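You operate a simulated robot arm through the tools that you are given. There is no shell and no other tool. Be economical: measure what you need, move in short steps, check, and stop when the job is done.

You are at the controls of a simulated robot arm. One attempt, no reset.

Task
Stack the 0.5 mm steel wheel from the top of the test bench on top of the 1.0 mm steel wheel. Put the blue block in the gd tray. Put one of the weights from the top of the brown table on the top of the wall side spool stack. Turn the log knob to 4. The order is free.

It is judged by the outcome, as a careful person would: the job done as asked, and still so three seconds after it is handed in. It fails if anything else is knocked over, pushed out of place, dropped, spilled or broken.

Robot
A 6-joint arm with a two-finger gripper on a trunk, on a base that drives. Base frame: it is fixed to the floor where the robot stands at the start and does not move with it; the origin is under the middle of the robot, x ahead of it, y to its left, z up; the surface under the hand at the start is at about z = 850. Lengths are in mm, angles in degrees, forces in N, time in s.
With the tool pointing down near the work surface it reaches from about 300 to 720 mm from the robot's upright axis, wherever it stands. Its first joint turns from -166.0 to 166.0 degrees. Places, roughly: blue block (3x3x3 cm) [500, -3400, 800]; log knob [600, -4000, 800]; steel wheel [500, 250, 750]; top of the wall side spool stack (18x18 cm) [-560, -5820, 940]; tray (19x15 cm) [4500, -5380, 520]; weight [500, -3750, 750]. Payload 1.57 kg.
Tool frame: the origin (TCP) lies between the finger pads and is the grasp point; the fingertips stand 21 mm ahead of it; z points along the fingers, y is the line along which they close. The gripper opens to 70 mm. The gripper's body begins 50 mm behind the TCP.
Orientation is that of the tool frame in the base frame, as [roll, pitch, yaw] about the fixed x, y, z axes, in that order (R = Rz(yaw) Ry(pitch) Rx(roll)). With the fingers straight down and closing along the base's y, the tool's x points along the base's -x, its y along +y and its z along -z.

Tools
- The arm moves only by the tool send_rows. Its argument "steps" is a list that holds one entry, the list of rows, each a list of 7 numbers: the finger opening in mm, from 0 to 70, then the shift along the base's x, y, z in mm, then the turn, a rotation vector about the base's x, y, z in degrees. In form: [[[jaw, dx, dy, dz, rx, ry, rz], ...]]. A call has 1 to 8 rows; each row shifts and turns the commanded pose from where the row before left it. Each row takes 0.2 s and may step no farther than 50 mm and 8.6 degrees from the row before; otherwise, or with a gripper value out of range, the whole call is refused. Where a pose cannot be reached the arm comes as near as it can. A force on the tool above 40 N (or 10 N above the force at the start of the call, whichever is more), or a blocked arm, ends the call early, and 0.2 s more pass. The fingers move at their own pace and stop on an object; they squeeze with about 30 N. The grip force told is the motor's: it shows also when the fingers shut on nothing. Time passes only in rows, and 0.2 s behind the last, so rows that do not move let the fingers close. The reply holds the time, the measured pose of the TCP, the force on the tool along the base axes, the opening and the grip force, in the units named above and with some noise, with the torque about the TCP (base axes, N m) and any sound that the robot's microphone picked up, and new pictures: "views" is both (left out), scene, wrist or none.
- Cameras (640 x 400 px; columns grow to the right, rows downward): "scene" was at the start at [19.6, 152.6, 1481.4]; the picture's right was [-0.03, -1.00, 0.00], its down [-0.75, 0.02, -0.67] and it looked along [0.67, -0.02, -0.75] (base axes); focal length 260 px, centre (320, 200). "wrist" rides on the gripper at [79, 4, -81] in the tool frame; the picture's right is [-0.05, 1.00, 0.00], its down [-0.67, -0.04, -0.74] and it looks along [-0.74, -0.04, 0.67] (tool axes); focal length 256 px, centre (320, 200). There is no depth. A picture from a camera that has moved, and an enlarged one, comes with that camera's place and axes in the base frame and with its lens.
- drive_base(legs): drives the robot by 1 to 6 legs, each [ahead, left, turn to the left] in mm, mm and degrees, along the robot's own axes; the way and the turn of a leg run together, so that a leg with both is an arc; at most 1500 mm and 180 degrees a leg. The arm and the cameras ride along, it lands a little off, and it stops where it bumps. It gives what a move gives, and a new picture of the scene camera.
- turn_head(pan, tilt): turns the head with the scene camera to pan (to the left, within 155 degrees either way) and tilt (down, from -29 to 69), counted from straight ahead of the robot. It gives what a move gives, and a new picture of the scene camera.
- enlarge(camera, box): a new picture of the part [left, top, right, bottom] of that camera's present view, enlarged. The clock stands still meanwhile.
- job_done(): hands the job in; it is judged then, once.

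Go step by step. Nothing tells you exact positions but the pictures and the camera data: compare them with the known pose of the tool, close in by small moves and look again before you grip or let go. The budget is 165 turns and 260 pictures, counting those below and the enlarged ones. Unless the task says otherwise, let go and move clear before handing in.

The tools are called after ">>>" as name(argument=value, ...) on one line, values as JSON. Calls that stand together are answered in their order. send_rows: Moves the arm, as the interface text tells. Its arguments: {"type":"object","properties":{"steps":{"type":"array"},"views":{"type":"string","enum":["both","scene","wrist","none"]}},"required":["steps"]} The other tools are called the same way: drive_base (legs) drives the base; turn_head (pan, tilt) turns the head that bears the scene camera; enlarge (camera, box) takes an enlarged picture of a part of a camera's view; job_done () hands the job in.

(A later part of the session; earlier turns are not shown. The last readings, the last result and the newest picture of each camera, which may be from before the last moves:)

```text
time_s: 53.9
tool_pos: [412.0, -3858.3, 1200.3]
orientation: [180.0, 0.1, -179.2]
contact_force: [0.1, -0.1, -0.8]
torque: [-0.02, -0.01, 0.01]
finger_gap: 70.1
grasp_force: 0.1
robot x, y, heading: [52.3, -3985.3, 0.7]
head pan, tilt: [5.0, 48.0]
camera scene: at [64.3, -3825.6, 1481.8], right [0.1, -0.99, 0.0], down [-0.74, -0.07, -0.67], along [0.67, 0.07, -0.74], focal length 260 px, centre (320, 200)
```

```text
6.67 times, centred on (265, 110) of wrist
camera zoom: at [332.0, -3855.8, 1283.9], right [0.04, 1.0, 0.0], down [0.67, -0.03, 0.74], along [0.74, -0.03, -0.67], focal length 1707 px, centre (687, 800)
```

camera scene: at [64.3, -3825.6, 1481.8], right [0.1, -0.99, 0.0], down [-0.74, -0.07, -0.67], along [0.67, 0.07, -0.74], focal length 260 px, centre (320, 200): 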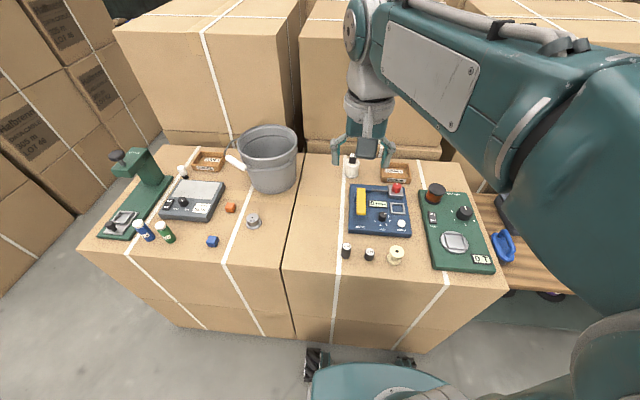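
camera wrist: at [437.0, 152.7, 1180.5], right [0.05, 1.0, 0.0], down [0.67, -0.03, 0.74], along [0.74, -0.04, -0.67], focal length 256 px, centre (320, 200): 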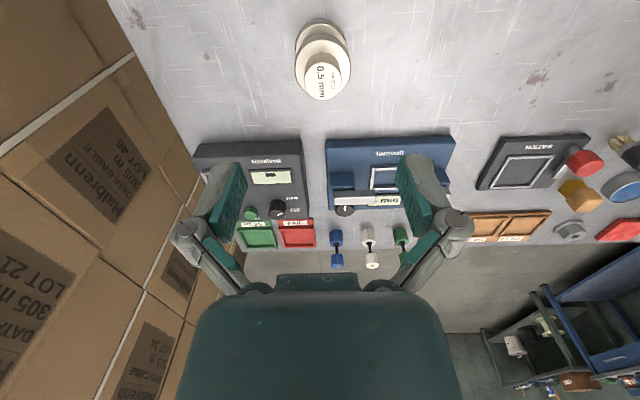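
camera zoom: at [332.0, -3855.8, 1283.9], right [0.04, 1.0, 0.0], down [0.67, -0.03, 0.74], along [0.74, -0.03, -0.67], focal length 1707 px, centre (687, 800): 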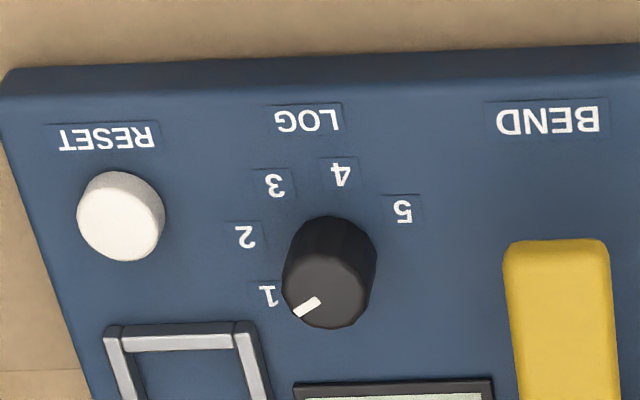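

The knob points at 1 and must turn clockwise to 4. Its top triangulates to (582, -3964, 862); I move above it.

>>> send_rows(steps=[[[70, 26, -17.5, -30, 0, 0, 0], [70, 26, -17.5, -30, 0, 0, 0], [70, 26, -17.5, -30, 0, 0, 0], [70, 26, -17.5, -30, 0, 0, 0], [70, 26, -17.5, -30, 0, 0, 0], [70, 26, -17.5, -30, 0, 0, 0]]], views="both")

>>> enlarge(camera="wrist", box=[220, 0, 420, 125])

```text
time_s: 55.2
tool_pos: [566.0, -3962.4, 1023.8]
orientation: [180.0, 0.0, -179.3]
contact_force: [0.1, 0.0, -0.1]
torque: [0.0, -0.02, 0.0]
finger_gap: 70.0
grasp_force: 0.0
robot x, y, heading: [44.3, -3984.0, 0.8]
head pan, tilt: [5.0, 48.0]
camera scene: at [65.2, -3824.5, 1481.6], right [0.1, -0.99, 0.0], down [-0.74, -0.07, -0.67], along [0.67, 0.07, -0.74], focal length 260 px, centre (320, 200)
camera wrist: at [487.2, -3958.2, 1105.8], right [0.04, 1.0, 0.0], down [0.67, -0.03, 0.75], along [0.74, -0.03, -0.67], focal length 256 px, centre (320, 200)
```

scene: 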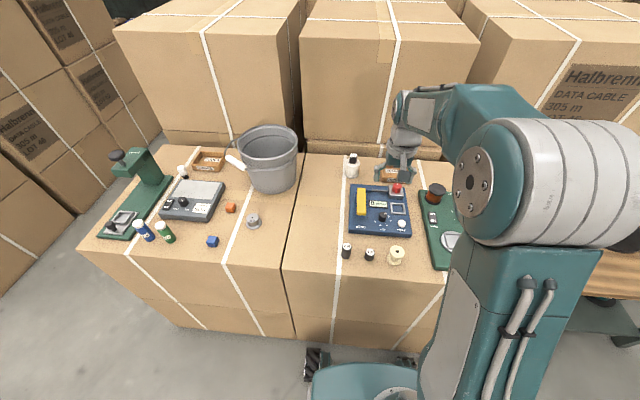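
wrist: 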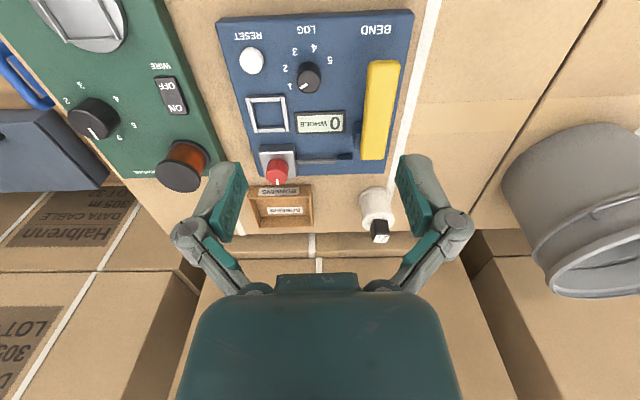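

```text
3.20 times, centred on (320, 62) of wrist
camera zoom: at [487.2, -3958.2, 1105.8], right [0.04, 1.0, 0.0], down [0.67, -0.03, 0.75], along [0.74, -0.03, -0.67], focal length 819 px, centre (320, 640)
```

zoom: 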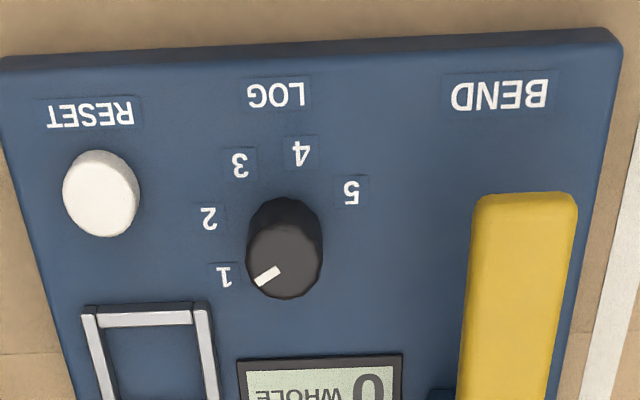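

>>> send_rows(steps=[[[70, 17, -5, -35, 0, 0, 0], [70, 17, -5, -35, 0, 0, 0], [70, 0, 0, 0, 0, 0, 0]]], views="wrist")

>>> enlarge(camera="wrist", box=[220, 0, 420, 125])

>>> enlarge(camera="scene", box=[330, 140, 450, 240])

```text
time_s: 56.0
tool_pos: [600.8, -3974.7, 952.0]
orientation: [180.0, 0.0, -179.2]
contact_force: [-0.1, -0.1, -0.7]
torque: [-0.02, 0.02, 0.01]
finger_gap: 69.8
grasp_force: 0.1
robot x, y, heading: [48.4, -3984.9, 0.7]
head pan, tilt: [5.0, 48.0]
camera wrist: at [521.2, -3970.7, 1035.4], right [0.04, 1.0, 0.0], down [0.67, -0.03, 0.74], along [0.74, -0.03, -0.67], focal length 256 px, centre (320, 200)
```

wrist: 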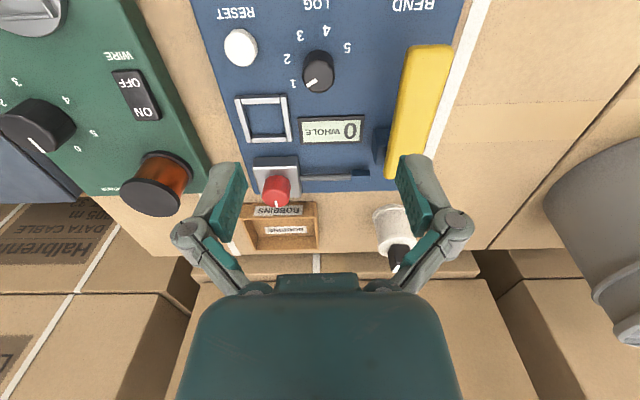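

```text
3.20 times, centred on (320, 62) of wrist
camera zoom: at [521.2, -3970.7, 1035.4], right [0.04, 1.0, 0.0], down [0.67, -0.03, 0.74], along [0.74, -0.03, -0.67], focal length 819 px, centre (320, 640)
```

zoom: 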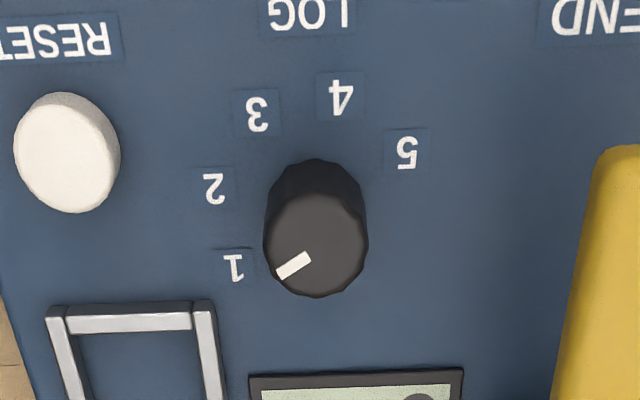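

```text
4.00 times, centred on (390, 190) of scene
camera zoom: at [65.5, -3824.2, 1481.6], right [0.1, -0.99, 0.0], down [-0.74, -0.07, -0.67], along [0.66, 0.07, -0.74], focal length 1039 px, centre (40, 240)
```

zoom: 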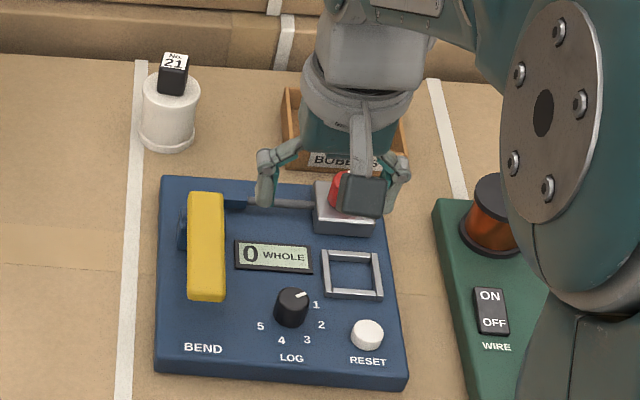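

>>> send_rows(steps=[[[70, 4, 0, -30, 0, 0, 0], [70, 0, 0, -30, 0, 0, 0], [70, 0, 0, 0, 0, 0, 0]]], views="wrist")

>>> enlarge(camera="wrist", box=[200, 50, 440, 200])

>>> enlarge(camera="scene", box=[330, 140, 450, 240])

```text
time_s: 56.9
tool_pos: [606.6, -3974.5, 891.9]
orientation: [180.0, 0.0, -179.3]
contact_force: [0.8, 0.8, 0.6]
torque: [0.03, 0.0, -0.02]
finger_gap: 70.2
grasp_force: 0.1
robot x, y, heading: [44.9, -3983.8, 0.8]
head pan, tilt: [5.0, 48.0]
camera wrist: at [525.9, -3970.6, 974.2], right [0.04, 1.0, 0.0], down [0.67, -0.03, 0.74], along [0.74, -0.03, -0.67], focal length 256 px, centre (320, 200)
```

wrist: 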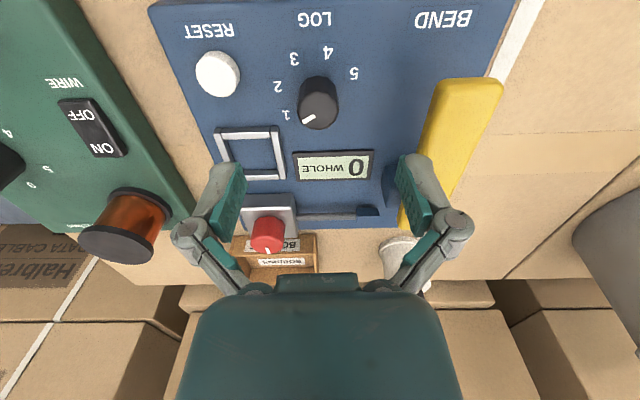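

```text
2.67 times, centred on (320, 125) of wrist
camera zoom: at [525.9, -3970.6, 974.2], right [0.04, 1.0, 0.0], down [0.67, -0.03, 0.74], along [0.74, -0.03, -0.67], focal length 683 px, centre (320, 400)
```

zoom: 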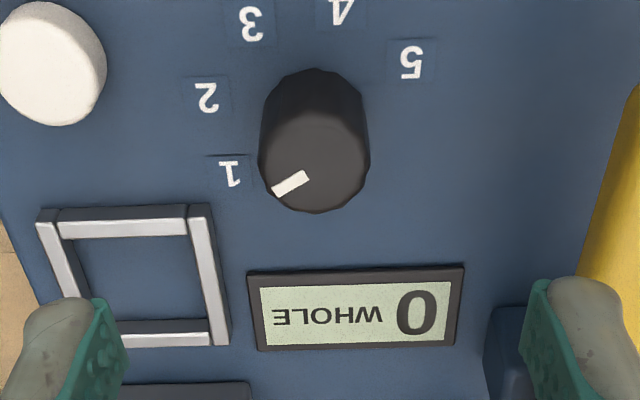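

```text
4.00 times, centred on (390, 190) of scene
camera zoom: at [65.5, -3824.1, 1481.6], right [0.1, -0.99, 0.0], down [-0.74, -0.07, -0.67], along [0.66, 0.07, -0.74], focal length 1039 px, centre (40, 240)
```

zoom: 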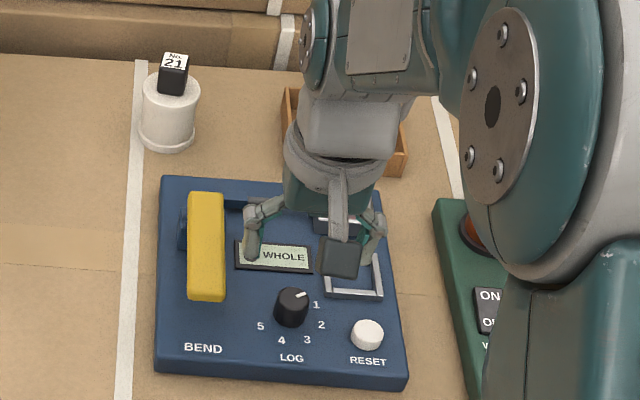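

Knob is at about (602, -3975) with top near 830–840. I pre-turn the hand counter-clockwise with a narrower opening so one sweep can turn it.

>>> send_rows(steps=[[[50, -4, 0, 0, 0, 0, 8.5], [44, 0, 0, 0, 0, 0, 8.5], [44, 0, 0, 0, 0, 0, 8.5], [44, 0, 0, 0, 0, 0, 8.5], [44, 0, 0, 0, 0, 0, 8.5], [44, 0, 0, 0, 0, 0, 8.5], [44, 0, 0, 0, 0, 0, 8.5], [44, 0, 0, 0, 0, 0, 8.5]]], views="wrist")

>>> enlarge(camera="wrist", box=[200, 50, 440, 200])

```text
time_s: 58.6
tool_pos: [601.0, -3971.8, 890.1]
orientation: [179.9, -0.1, -111.1]
contact_force: [0.7, -0.1, -0.1]
torque: [-0.02, -0.03, -0.02]
finger_gap: 43.8
grasp_force: 0.0
robot x, y, heading: [46.9, -3985.3, 0.5]
head pan, tilt: [5.0, 48.0]
camera wrist: at [568.3, -4045.6, 973.5], right [-0.91, 0.41, 0.0], down [0.27, 0.61, 0.74], along [0.3, 0.68, -0.67], focal length 256 px, centre (320, 200)
```

wrist: 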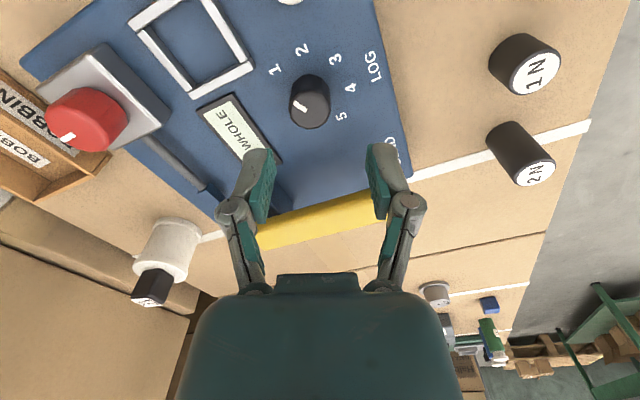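

```text
2.67 times, centred on (320, 125) of wrist
camera zoom: at [568.3, -4045.6, 973.5], right [-0.91, 0.41, 0.0], down [0.27, 0.61, 0.74], along [0.3, 0.68, -0.67], focal length 683 px, centre (320, 400)
```

zoom: 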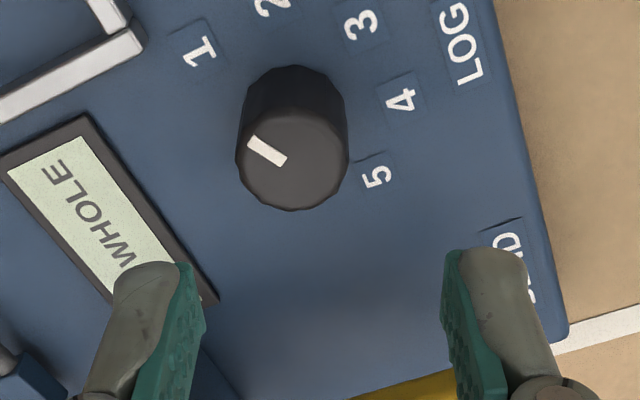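

This view fixes the knob at (607, -3974.5), top ≈ 824. Centre on it and lower around it.

>>> send_rows(steps=[[[44, 6.2, -2.8, 0, 0, 0, 0], [44, 0, 0, -25, 0, 0, 0], [44, 0, 0, -15, 0, 0, 0]]], views="wrist")

>>> enlarge(camera="wrist", box=[200, 70, 440, 220])

```text
time_s: 59.5
tool_pos: [607.6, -3975.8, 849.2]
orientation: [179.9, -0.1, -111.3]
contact_force: [0.0, 1.3, 0.1]
torque: [-0.02, -0.01, 0.0]
finger_gap: 44.1
grasp_force: 0.0
robot x, y, heading: [46.6, -3982.5, 0.4]
head pan, tilt: [5.0, 48.0]
camera wrist: at [575.1, -4049.0, 932.8], right [-0.91, 0.41, 0.0], down [0.28, 0.61, 0.74], along [0.31, 0.68, -0.67], focal length 256 px, centre (320, 200)
```

wrist: 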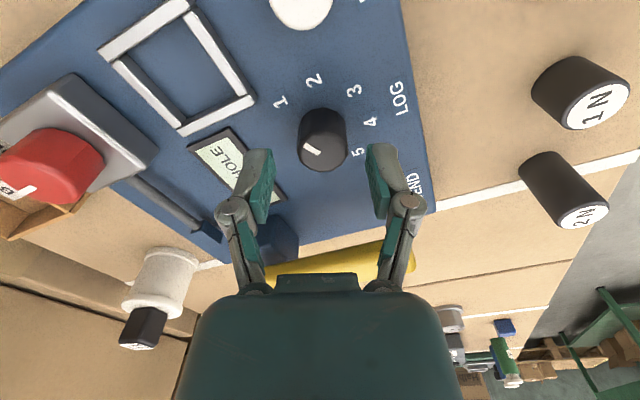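

```text
2.67 times, centred on (320, 145) of wrist
camera zoom: at [575.1, -4049.0, 932.8], right [-0.91, 0.41, 0.0], down [0.28, 0.61, 0.74], along [0.31, 0.68, -0.67], focal length 683 px, centre (320, 347)
```

zoom: 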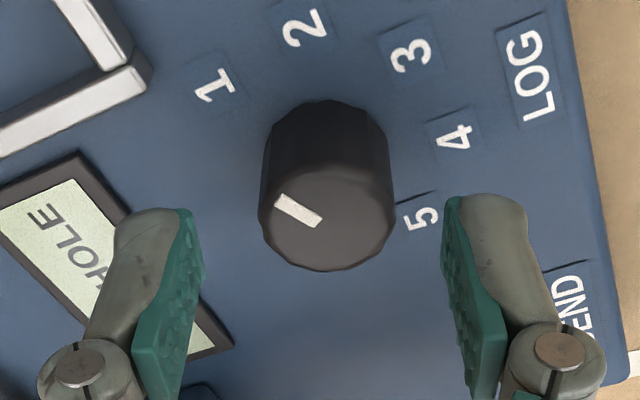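

>>> send_rows(steps=[[[44, 0, 0, -10, 0, 0, 0], [44, 0, 0, -6, 0, 0, 0], [20, 0, 0, 0, 0, 0, 0], [15, 0, 0, 0, 0, 0, 0]]], views="wrist")

>>> enlarge(camera="wrist", box=[200, 70, 440, 220])

```text
time_s: 60.5
tool_pos: [606.4, -3974.4, 833.8]
orientation: [179.8, -0.1, -111.2]
contact_force: [-14.5, 3.2, 7.3]
torque: [0.25, 0.3, 0.02]
finger_gap: 25.4
grasp_force: 32.0
robot x, y, heading: [49.3, -3985.4, 0.9]
head pan, tilt: [5.0, 48.0]
camera wrist: at [574.6, -4047.6, 917.7], right [-0.91, 0.41, 0.0], down [0.28, 0.61, 0.74], along [0.3, 0.68, -0.67], focal length 256 px, centre (320, 200)
```

wrist: 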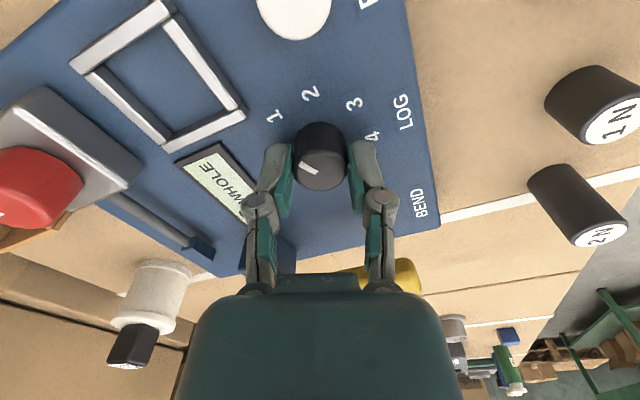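

```text
2.67 times, centred on (320, 145) of wrist
camera zoom: at [574.6, -4047.6, 917.7], right [-0.91, 0.41, 0.0], down [0.28, 0.61, 0.74], along [0.3, 0.68, -0.67], focal length 683 px, centre (320, 347)
```

zoom: 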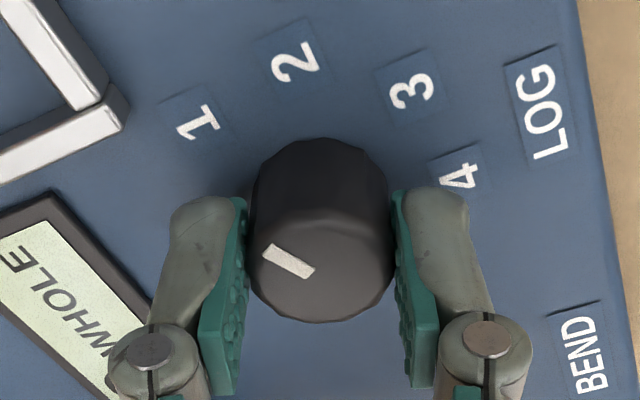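

Gripped. Turn it clockwise in small steps.

>>> send_rows(steps=[[[15, -1, 0, 0, 0, 0, -8.4], [15, 0, 0, 0, 0, 0, -8.4], [15, 0, 0, 0, 0, 0, -8.4], [15, 0, 0, 0, 0, 0, -8.4], [15, 0, 0, 0, 0, 0, -8.4], [15, 0, 0, 0, 0, 0, -8.4]]], views="wrist")

>>> enlarge(camera="wrist", box=[200, 70, 440, 220])

```text
time_s: 61.9
tool_pos: [607.6, -3975.4, 834.3]
orientation: [180.0, -0.1, -161.8]
contact_force: [-5.7, 8.7, 6.8]
torque: [-0.08, 0.88, 0.01]
finger_gap: 25.2
grasp_force: 31.5
robot x, y, heading: [46.9, -3987.3, 1.0]
head pan, tilt: [5.0, 48.0]
camera wrist: at [530.2, -3996.0, 917.5], right [-0.26, 0.97, 0.0], down [0.64, 0.17, 0.74], along [0.72, 0.19, -0.67], focal length 256 px, centre (320, 200)
```

wrist: 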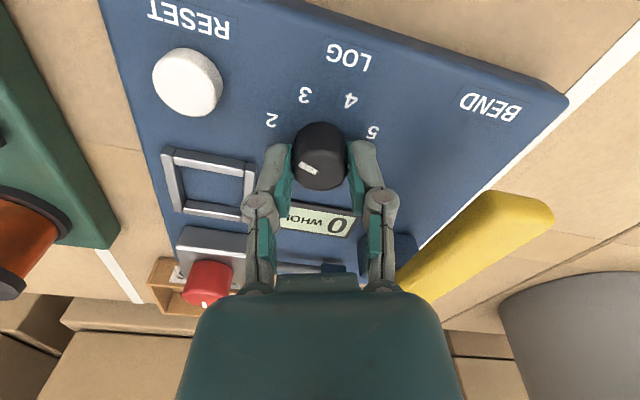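

```text
2.67 times, centred on (320, 145) of wrist
camera zoom: at [530.2, -3996.0, 917.5], right [-0.26, 0.97, 0.0], down [0.64, 0.17, 0.74], along [0.72, 0.19, -0.67], focal length 683 px, centre (320, 347)
```

zoom: 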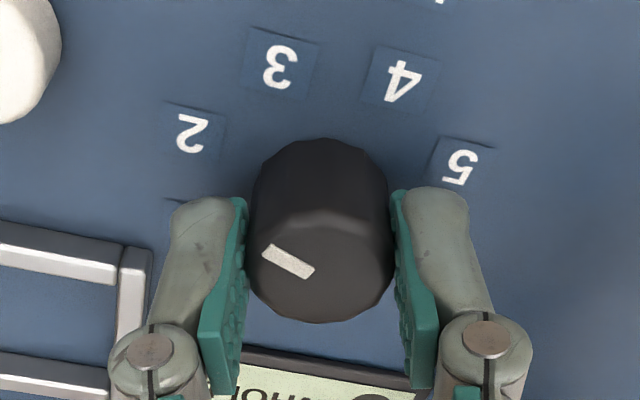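

The knob follows; steps look like about 45° each. Turn further toward 4.

>>> send_rows(steps=[[[15, 0, 0, 0, 0, 0, -8.4], [15, 0, 0, 0, 0, 0, -8.4], [15, 0, 0, 0, 0, 0, -8.4], [15, 0, 0, 0, 0, 0, -8.4], [15, 0, 0, 0, 0, 0, -8.4], [15, 0, 0, 0, 0, 0, -8.4], [15, 0, 0, 0, 0, 0, -8.4], [15, 0, 0, 0, 0, 0, -8.4]]], views="wrist")

>>> enlarge(camera="wrist", box=[200, 70, 440, 220])

```text
time_s: 63.6
tool_pos: [607.0, -3975.7, 835.5]
orientation: [-179.8, -0.1, 130.9]
contact_force: [0.8, 7.3, -2.9]
torque: [0.61, 0.43, 0.0]
finger_gap: 25.4
grasp_force: 32.0
robot x, y, heading: [45.3, -3986.8, 0.9]
head pan, tilt: [5.0, 48.0]
camera wrist: at [558.1, -3912.6, 917.4], right [0.79, 0.62, 0.0], down [0.41, -0.53, 0.74], along [0.46, -0.59, -0.67], focal length 256 px, centre (320, 200)
```

wrist: 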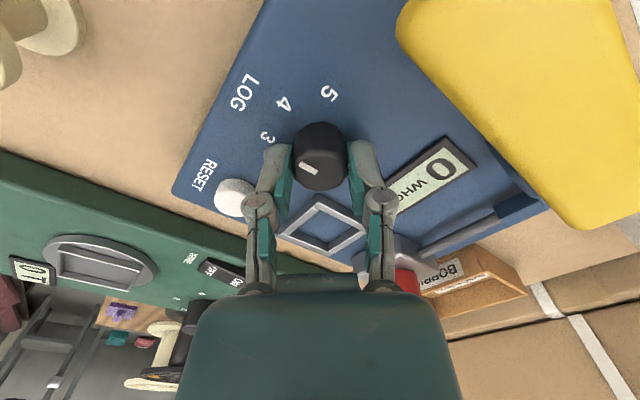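

```text
2.67 times, centred on (320, 145) of wrist
camera zoom: at [558.1, -3912.6, 917.4], right [0.79, 0.62, 0.0], down [0.41, -0.53, 0.74], along [0.46, -0.59, -0.67], focal length 683 px, centre (320, 347)
```

zoom: 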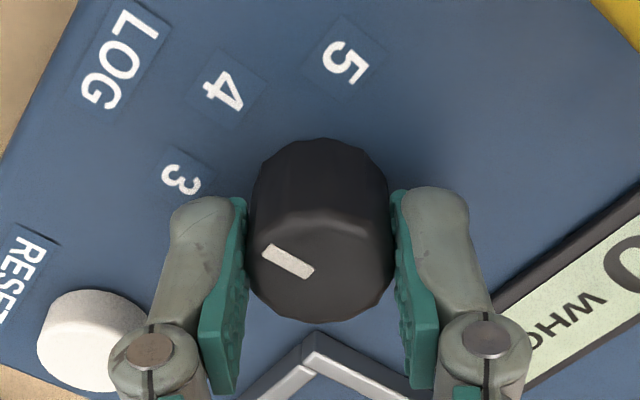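

>>> send_rows(steps=[[[15, 0, 0, 0, 0, 0, -8.5], [15, 0, 0, 0, 0, 0, -8.5], [15, 0, 0, 0, 0, 0, 0]]], views="none")

>>> enlarge(camera="wrist", box=[200, 70, 440, 220])

```text
time_s: 64.5
tool_pos: [606.5, -3974.2, 835.6]
orientation: [-179.9, 0.1, 113.9]
contact_force: [6.9, 8.2, -5.8]
torque: [0.54, -0.05, 0.0]
finger_gap: 25.3
grasp_force: 32.1
robot x, y, heading: [49.4, -3986.5, 0.6]
head pan, tilt: [5.0, 48.0]
```

```text
2.67 times, centred on (320, 145) of wrist
camera zoom: at [578.3, -3901.1, 917.4], right [0.93, 0.36, 0.0], down [0.24, -0.62, 0.75], along [0.27, -0.7, -0.67], focal length 683 px, centre (320, 347)
```

zoom: 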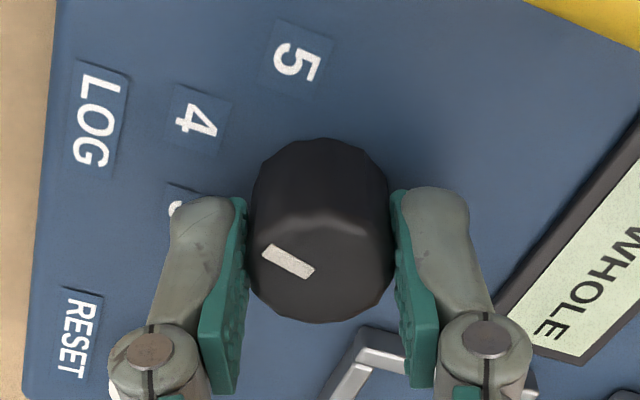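

Label 4 now sits exactly where 1 was relative to the pointer. Release, lift and check.

>>> send_rows(steps=[[[36, 0, 0, 0, 0, 0, 0], [38, 0, 0, 0, 0, 0, 0], [38, 0, 0, 20, 0, 0, 0], [38, 0, 0, 40, 0, 0, 0], [44, -10, 0, 40, 0, 0, 0], [60, -30, 0, 30, 0, 0, 8.5], [70, -30, 0, 20, 0, 0, 8.5], [70, -30, 0, 0, 0, 0, 8.5]]], views="wrist")

>>> enlarge(camera="scene", box=[340, 180, 420, 240])

```text
time_s: 66.2
tool_pos: [506.4, -3976.5, 986.4]
orientation: [-179.9, 0.0, 139.8]
contact_force: [-1.1, 0.4, 0.6]
torque: [-0.01, 0.02, -0.02]
finger_gap: 70.2
grasp_force: 0.1
robot x, y, heading: [45.3, -3986.5, 0.7]
head pan, tilt: [5.0, 48.0]
camera wrist: at [448.9, -3922.0, 1069.0], right [0.69, 0.73, 0.0], down [0.49, -0.46, 0.74], along [0.54, -0.51, -0.67], focal length 256 px, centre (320, 200)
```

wrist: 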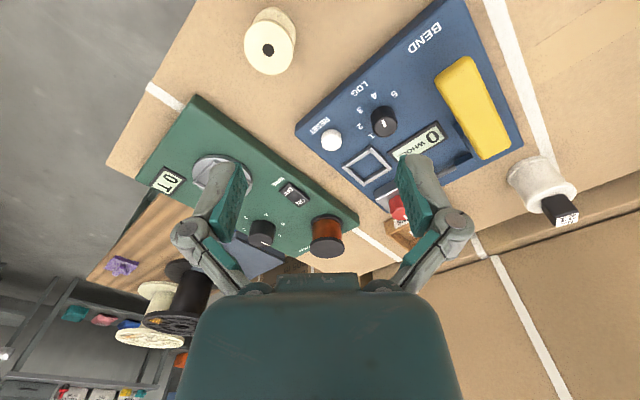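

```text
6.67 times, centred on (380, 210) of scene
camera zoom: at [64.9, -3824.1, 1481.6], right [0.1, -0.99, 0.0], down [-0.74, -0.07, -0.67], along [0.66, 0.07, -0.74], focal length 1732 px, centre (-80, 133)
```

zoom: 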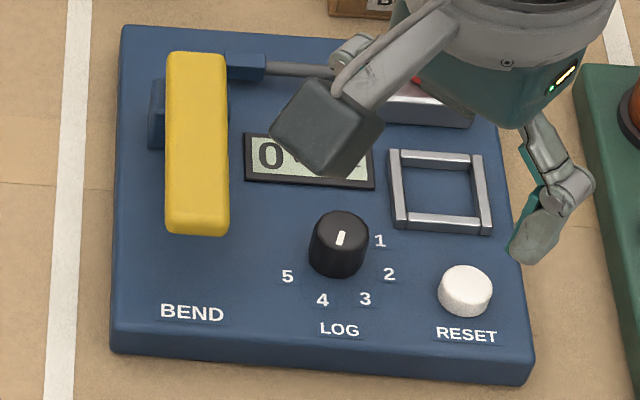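

>>> enlarge(camera="wrist", box=[340, 70, 430, 150])

>>> enlarge(camera="scene", box=[360, 200, 400, 230])

```text
5.00 times, centred on (385, 110) of wrist
camera zoom: at [448.9, -3922.0, 1069.0], right [0.69, 0.73, 0.0], down [0.49, -0.46, 0.74], along [0.54, -0.51, -0.67], focal length 1280 px, centre (-5, 650)
```

zoom: 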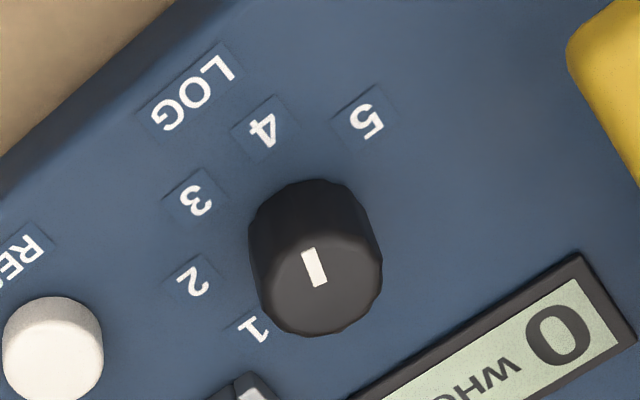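

```text
13.33 times, centred on (380, 215) of scene
camera zoom: at [64.9, -3824.1, 1481.6], right [0.1, -0.99, 0.0], down [-0.74, -0.07, -0.67], along [0.66, 0.07, -0.74], focal length 3464 px, centre (-480, 0)
```

zoom: 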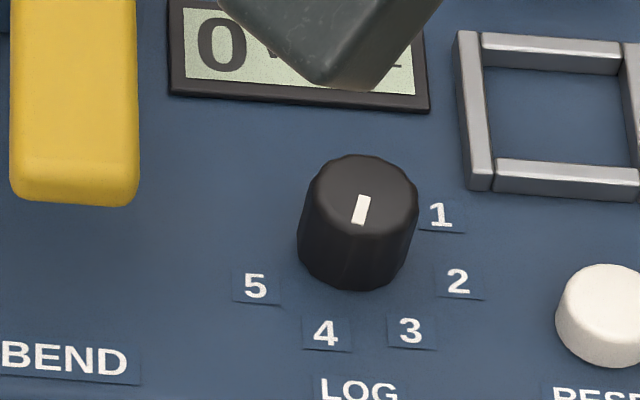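

The pointer lines up with 4. Next the weights; I check the wooden table for other weights first.

>>> turn_head(pan=-75, tilt=35)

>>> enlarge(camera="wrist", box=[0, 180, 320, 380])

```text
time_s: 67.8
tool_pos: [508.5, -3977.0, 986.0]
orientation: [-179.9, 0.1, 139.6]
contact_force: [0.9, 0.3, -0.3]
torque: [-0.04, 0.01, 0.01]
finger_gap: 70.1
grasp_force: 0.1
robot x, y, heading: [46.1, -3985.6, 0.7]
head pan, tilt: [-75.0, 35.0]
camera scene: at [10.5, -3916.8, 1500.7], right [-0.96, -0.27, 0.0], down [-0.16, 0.55, -0.82], along [0.22, -0.79, -0.57], focal length 260 px, centre (320, 200)
```

scene: 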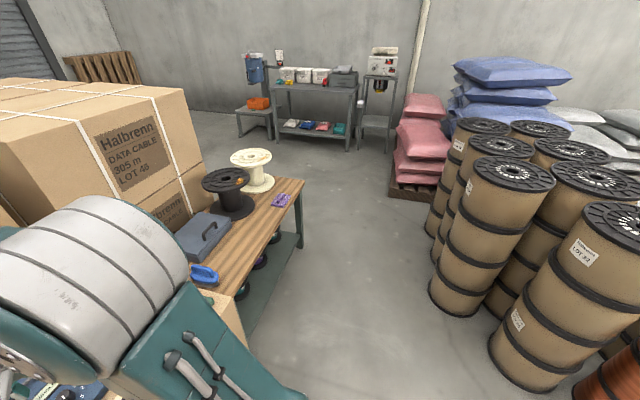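

```text
2.00 times, centred on (160, 280) of wrist
camera zoom: at [449.8, -3921.9, 1069.0], right [0.69, 0.73, 0.0], down [0.48, -0.46, 0.74], along [0.54, -0.51, -0.67], focal length 512 px, centre (640, 40)
```

zoom: 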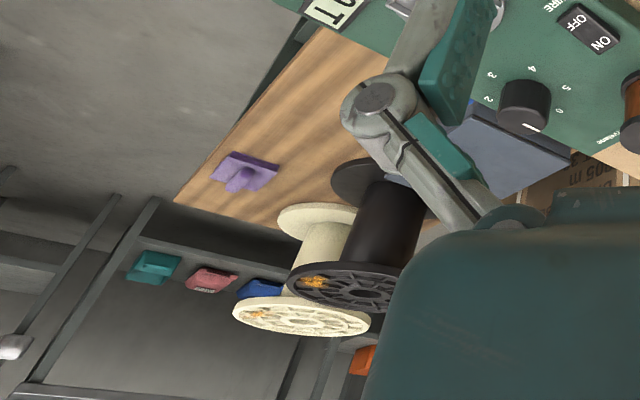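

Only the box table has weights (1 N, 2 N). I go over the 2 N weight near (485, -3860).

>>> send_rows(steps=[[[70, -4, 20, 0, 0, 0, 8.1], [70, -4, 20, 0, 0, 0, 8.1], [70, -4, 20, 0, 0, 0, 8.1], [70, -4, 20, 0, 0, 0, 8.1], [70, -4, 20, 0, 0, 0, 8.1], [70, -4, 17, -10, 0, 0, 0]]], views="wrist")

>>> turn_head(pan=5, tilt=48)

```text
time_s: 69.2
tool_pos: [482.9, -3856.9, 974.4]
orientation: [-179.9, -0.1, -179.8]
contact_force: [0.4, 0.8, 0.3]
torque: [0.0, 0.0, -0.03]
finger_gap: 70.0
grasp_force: 0.0
robot x, y, heading: [47.9, -3986.2, 0.9]
head pan, tilt: [-75.0, 35.0]
camera wrist: at [403.4, -3853.2, 1057.9], right [0.05, 1.0, 0.0], down [0.67, -0.03, 0.74], along [0.74, -0.04, -0.67], focal length 256 px, centre (320, 200)
```

wrist: 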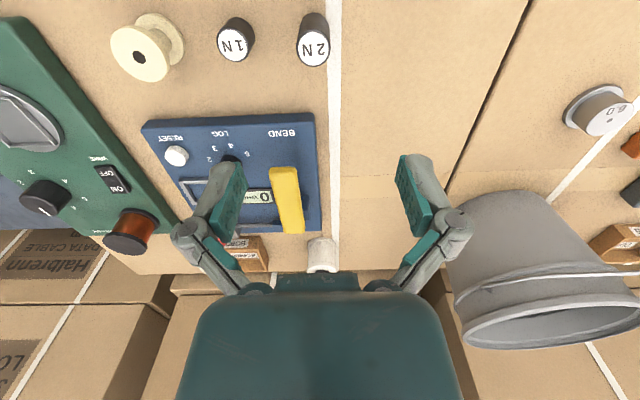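

```text
time_s: 70.7
tool_pos: [482.6, -3857.5, 974.7]
orientation: [-180.0, -0.1, -180.0]
contact_force: [-0.7, -0.1, 0.3]
torque: [0.01, 0.01, 0.01]
finger_gap: 70.0
grasp_force: 0.0
robot x, y, heading: [46.3, -3986.5, 0.7]
head pan, tilt: [5.0, 48.0]
camera scene: at [64.9, -3823.5, 1481.5], right [0.1, -0.99, 0.0], down [-0.74, -0.07, -0.67], along [0.67, 0.07, -0.74], focal length 260 px, centre (320, 200)
```

scene: 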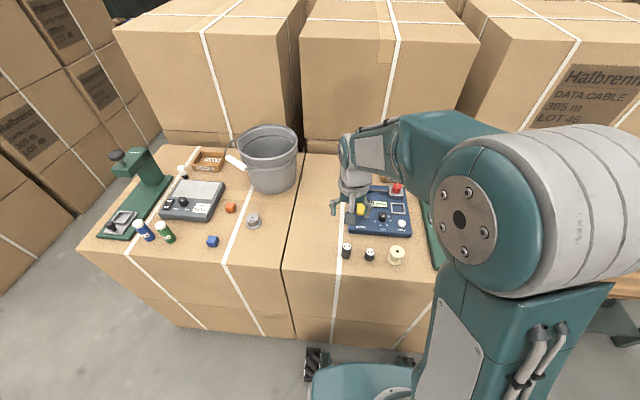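

>>> send_rows(steps=[[[70, -2, -3, -35, 0, 0, 0], [70, -2, -2, -35, 0, 0, 0], [70, 0, 0, 0, 0, 0, 0]]], views="wrist")

>>> enlarge(camera="wrist", box=[200, 0, 440, 150])

>>> enlarge(camera="scene", box=[310, 200, 410, 270])

```text
time_s: 71.5
tool_pos: [479.3, -3863.4, 904.5]
orientation: [179.9, -0.1, -179.8]
contact_force: [0.9, -0.4, 0.2]
torque: [0.0, -0.03, 0.0]
finger_gap: 70.2
grasp_force: 0.0
robot x, y, heading: [48.1, -3982.0, 0.5]
head pan, tilt: [5.0, 48.0]
camera wrist: at [400.0, -3858.7, 987.4], right [0.05, 1.0, 0.0], down [0.67, -0.03, 0.74], along [0.74, -0.04, -0.67], focal length 256 px, centre (320, 200)
```

wrist: 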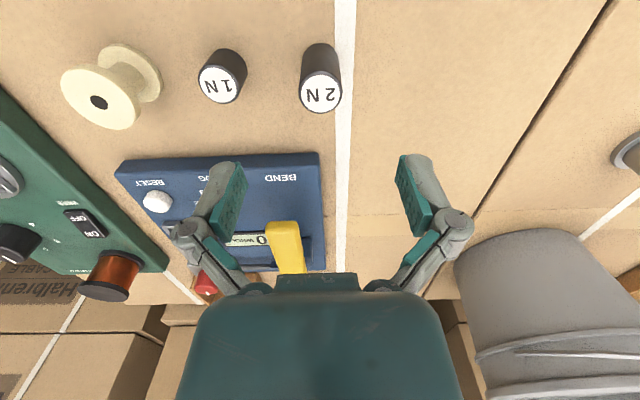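

```text
2.67 times, centred on (320, 75) of wrist
camera zoom: at [400.0, -3858.7, 987.4], right [0.05, 1.0, 0.0], down [0.67, -0.03, 0.74], along [0.74, -0.04, -0.67], focal length 683 px, centre (320, 533)
```

zoom: 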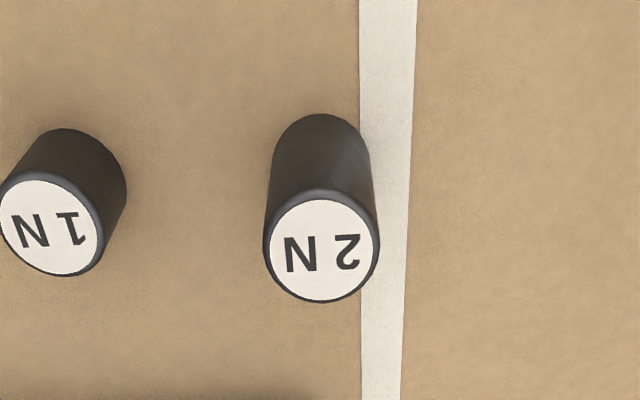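

```text
5.71 times, centred on (360, 235) of scene
camera zoom: at [65.0, -3823.4, 1481.5], right [0.1, -0.99, 0.0], down [-0.74, -0.08, -0.67], along [0.66, 0.07, -0.74], focal length 1485 px, centre (91, 0)
```

zoom: 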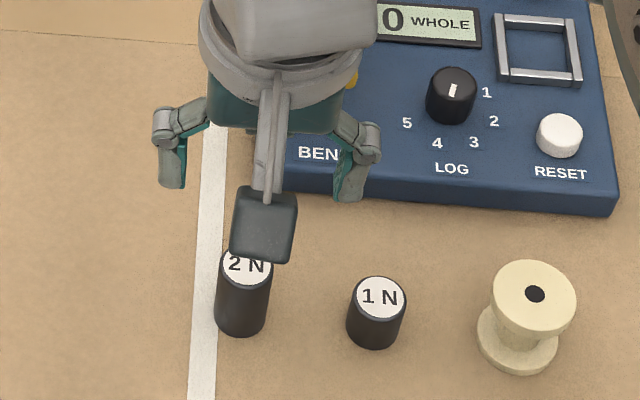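

>>> send_rows(steps=[[[70, 0, 0, -40, 0, 0, 0], [70, 0, 0, -30, 0, 0, 0], [70, 0, 0, 0, 0, 0, 0]]], views="wrist")

>>> enlarge(camera="wrist", box=[200, 70, 440, 220])

```text
time_s: 72.3
tool_pos: [479.2, -3860.9, 835.0]
orientation: [-180.0, 0.0, -180.0]
contact_force: [-0.1, -0.5, -0.2]
torque: [-0.04, 0.02, -0.04]
finger_gap: 70.0
grasp_force: 0.1
robot x, y, heading: [47.1, -3988.7, 0.6]
head pan, tilt: [5.0, 48.0]
camera wrist: at [400.1, -3858.0, 917.9], right [0.05, 1.0, 0.0], down [0.67, -0.03, 0.74], along [0.74, -0.04, -0.67], focal length 256 px, centre (320, 200)
```

wrist: 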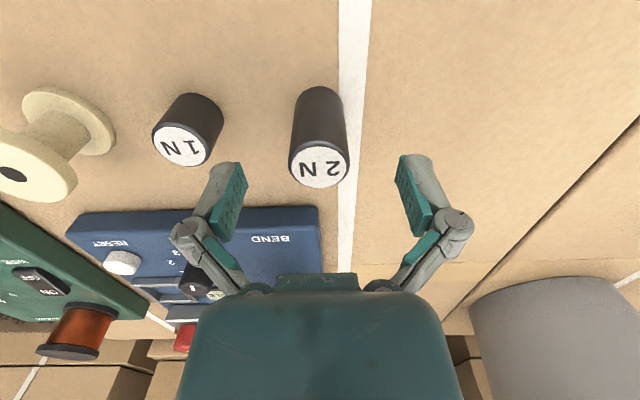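

```text
2.67 times, centred on (320, 145) of wrist
camera zoom: at [400.1, -3858.0, 917.9], right [0.05, 1.0, 0.0], down [0.67, -0.03, 0.74], along [0.74, -0.04, -0.67], focal length 683 px, centre (320, 347)
```

zoom: 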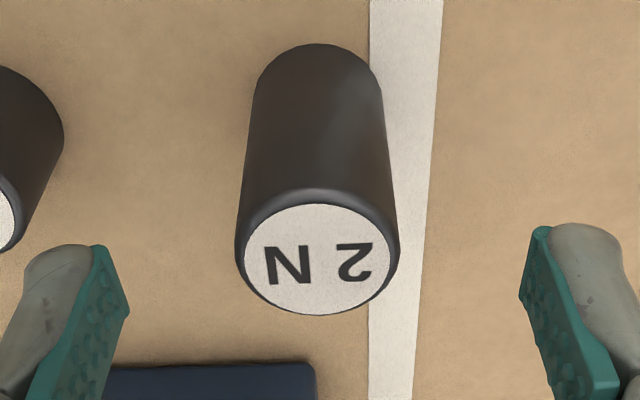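

>>> send_rows(steps=[[[70, -3, -1, -15, 0, 0, 0], [70, 0, 0, -11, 0, 0, 0], [40, 0, 0, 0, 0, 0, 0], [20, 0, 0, 0, 0, 0, 0], [15, 0, 0, 0, 0, 0, 0]]], views="wrist")

```text
time_s: 73.5
tool_pos: [475.5, -3864.2, 809.4]
orientation: [-180.0, 0.0, -179.8]
contact_force: [0.3, 1.9, 7.4]
torque: [-0.06, 0.0, 0.01]
finger_gap: 27.2
grasp_force: 30.2
robot x, y, heading: [46.8, -3987.9, 0.7]
head pan, tilt: [5.0, 48.0]
camera wrist: at [396.8, -3860.7, 892.3], right [0.05, 1.0, 0.0], down [0.67, -0.03, 0.74], along [0.74, -0.04, -0.67], focal length 256 px, centre (320, 200)
```

wrist: 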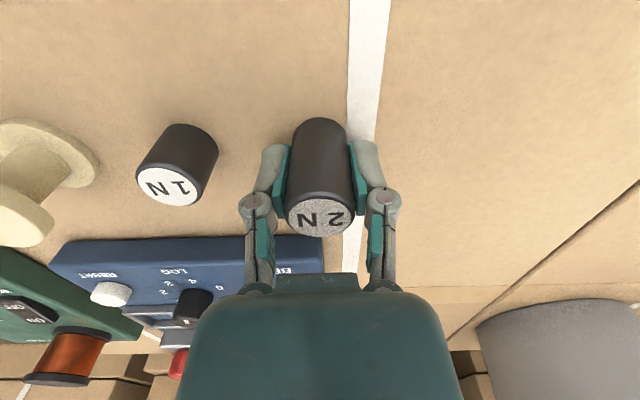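

Gripped the 2 N weight. Lift and tuck in.

>>> send_rows(steps=[[[15, 0, 0, 40, 0, 0, 0], [15, 0, 0, 45, 0, 0, 0], [15, 0, 0, 45, 0, 0, 0], [15, 0, 0, 45, 0, 0, 0], [15, -25, 0, 42, 0, 0, 0], [15, -25, 0, 42, 0, 0, 0], [15, -25, 0, 42, 0, 0, 0], [15, -25, 0, 42, 0, 0, 0]]], views="wrist")

>>> drive_base(legs=[[-250, 0, 0], [0, 0, -90]])

>>> turn_head(pan=-20, tilt=20)

```text
time_s: 75.3
tool_pos: [374.2, -3861.4, 1153.7]
orientation: [-179.8, -0.1, -179.9]
contact_force: [0.0, -0.3, -2.4]
torque: [0.02, -0.04, 0.01]
finger_gap: 27.3
grasp_force: 29.9
robot x, y, heading: [49.6, -3984.2, 0.8]
head pan, tilt: [5.0, 48.0]
camera wrist: at [294.2, -3856.7, 1236.4], right [0.05, 1.0, 0.0], down [0.67, -0.03, 0.74], along [0.74, -0.04, -0.67], focal length 256 px, centre (320, 200)
```

wrist: 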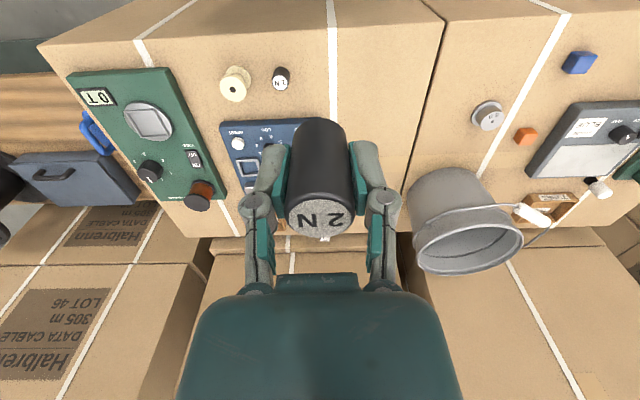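

```text
time_s: 80.9
tool_pos: [-71.1, -4313.0, 1153.5]
orientation: [-180.0, 0.0, 91.8]
contact_force: [0.7, 0.2, -2.4]
torque: [0.0, -0.05, -0.01]
finger_gap: 27.0
grasp_force: 29.7
robot x, y, heading: [-203.0, -3988.6, -87.5]
head pan, tilt: [5.0, 48.0]
camera scene: at [-44.5, -4001.4, 1481.5], right [-0.99, -0.13, 0.0], down [-0.1, 0.74, -0.67], along [0.09, -0.66, -0.74], focal length 260 px, centre (320, 200)
```

scene: 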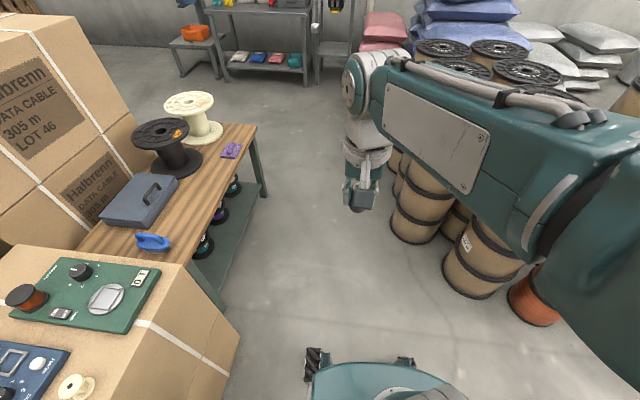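

```text
time_s: 81.8
tool_pos: [-71.4, -4312.4, 1153.2]
orientation: [-179.9, -0.1, 91.8]
contact_force: [-0.1, 0.0, -1.1]
torque: [-0.01, 0.0, 0.02]
finger_gap: 27.2
grasp_force: 30.6
robot x, y, heading: [-207.7, -3989.5, -87.6]
head pan, tilt: [-20.0, 20.0]
camera scene: at [-82.7, -4012.0, 1524.4], right [-0.95, 0.3, 0.0], down [0.1, 0.33, -0.94], along [-0.28, -0.9, -0.34], focal length 260 px, centre (320, 200)
```

scene: 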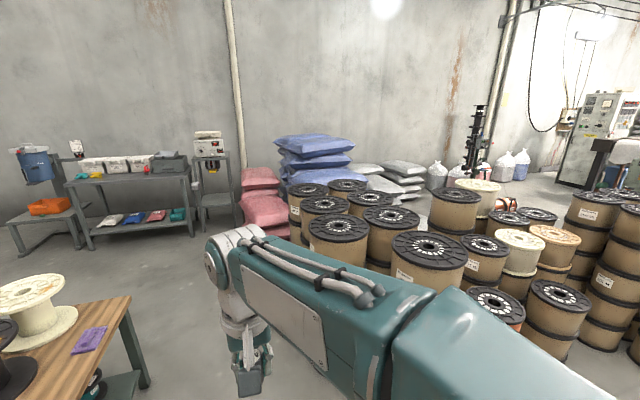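

The given stack position matches the back-left spool pile in the image. The floor from x≈-400 to 500 is open, so I drive beside the pile and face it.

>>> drive_base(legs=[[0, 260, -2.4], [900, 0, 0], [900, 0, 0]])

>>> turn_head(pan=-60, tilt=40)

```text
time_s: 92.4
tool_pos: [189.3, -6109.3, 1152.5]
orientation: [180.0, 0.0, 90.0]
contact_force: [-0.1, -0.3, -1.6]
torque: [-0.02, -0.02, -0.02]
finger_gap: 27.3
grasp_force: 30.4
robot x, y, heading: [63.8, -5782.8, -89.2]
head pan, tilt: [-20.0, 20.0]
camera scene: at [189.0, -5808.8, 1524.4], right [-0.94, 0.33, 0.0], down [0.11, 0.32, -0.94], along [-0.31, -0.89, -0.34], focal length 260 px, centre (320, 200)
```

scene: 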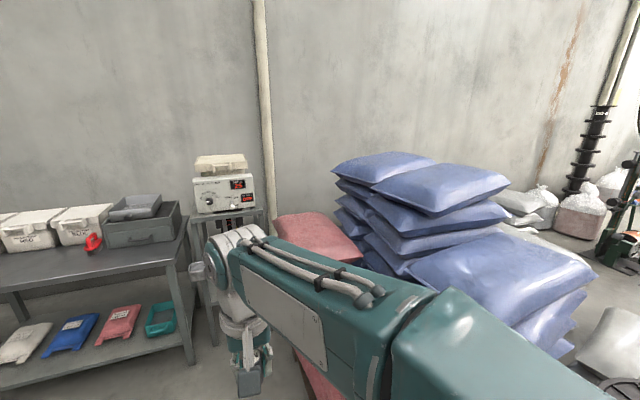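

```text
time_s: 93.4
tool_pos: [190.7, -6109.5, 1153.1]
orientation: [180.0, 0.0, 90.0]
contact_force: [0.5, -0.5, -2.8]
torque: [0.0, -0.04, 0.0]
finger_gap: 27.4
grasp_force: 29.5
robot x, y, heading: [64.7, -5777.9, -89.5]
head pan, tilt: [-60.0, 40.0]
camera scene: at [146.8, -5764.3, 1493.1], right [-0.51, 0.86, 0.0], down [0.55, 0.33, -0.77], along [-0.66, -0.39, -0.64], focal length 260 px, centre (320, 200)
```

scene: 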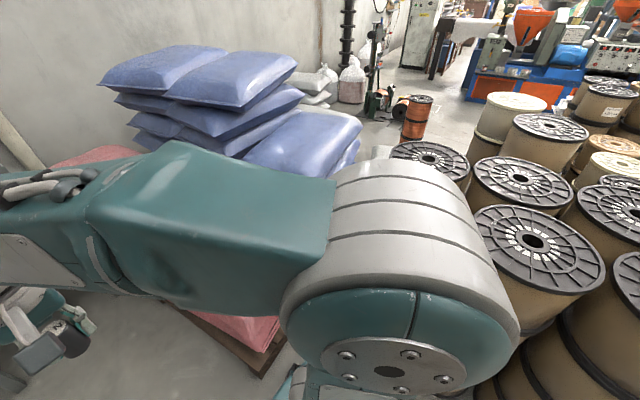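

>>> drive_base(legs=[[0, 0, -90.5]])

>>> turn_head(pan=0, tilt=40)

```text
time_s: 97.7
tool_pos: [-264.0, -5901.1, 1153.5]
orientation: [-179.9, 0.0, -1.1]
contact_force: [0.5, -1.0, -1.9]
torque: [0.0, 0.03, 0.0]
finger_gap: 27.4
grasp_force: 29.7
robot x, y, heading: [67.1, -5782.1, 179.8]
head pan, tilt: [-60.0, 40.0]
camera scene: at [81.3, -5863.2, 1493.1], right [0.87, 0.49, 0.0], down [0.32, -0.56, -0.77], along [-0.38, 0.67, -0.64], focal length 260 px, centre (320, 200)
```

scene: 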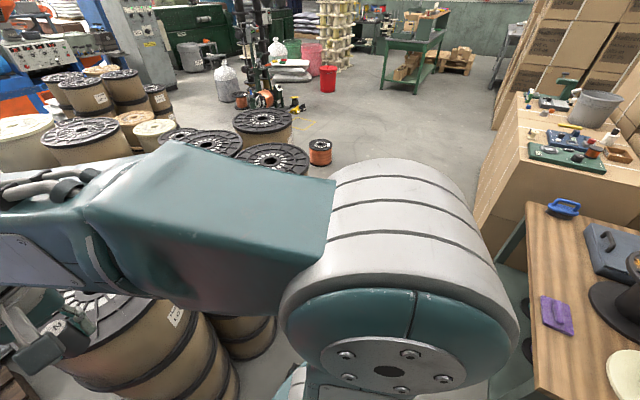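

```text
time_s: 99.0
tool_pos: [-263.4, -5900.1, 1153.3]
orientation: [180.0, -0.1, -1.0]
contact_force: [0.1, 0.4, -2.8]
torque: [0.02, -0.01, -0.02]
finger_gap: 27.1
grasp_force: 30.2
robot x, y, heading: [65.8, -5777.4, 179.5]
head pan, tilt: [0.0, 40.0]
camera scene: at [38.3, -5936.6, 1493.0], right [0.01, 1.0, 0.0], down [0.64, 0.0, -0.77], along [-0.77, 0.01, -0.64], focal length 260 px, centre (320, 200)
```

scene: 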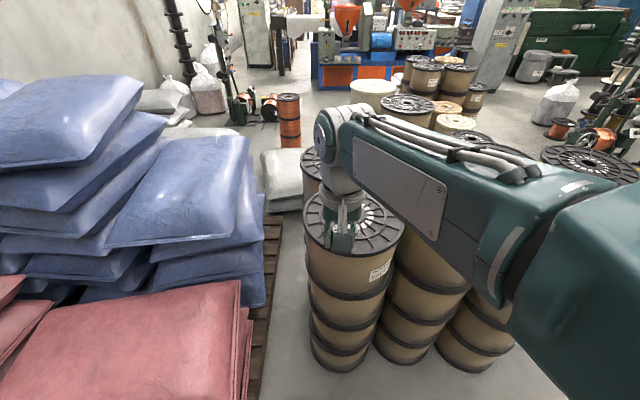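

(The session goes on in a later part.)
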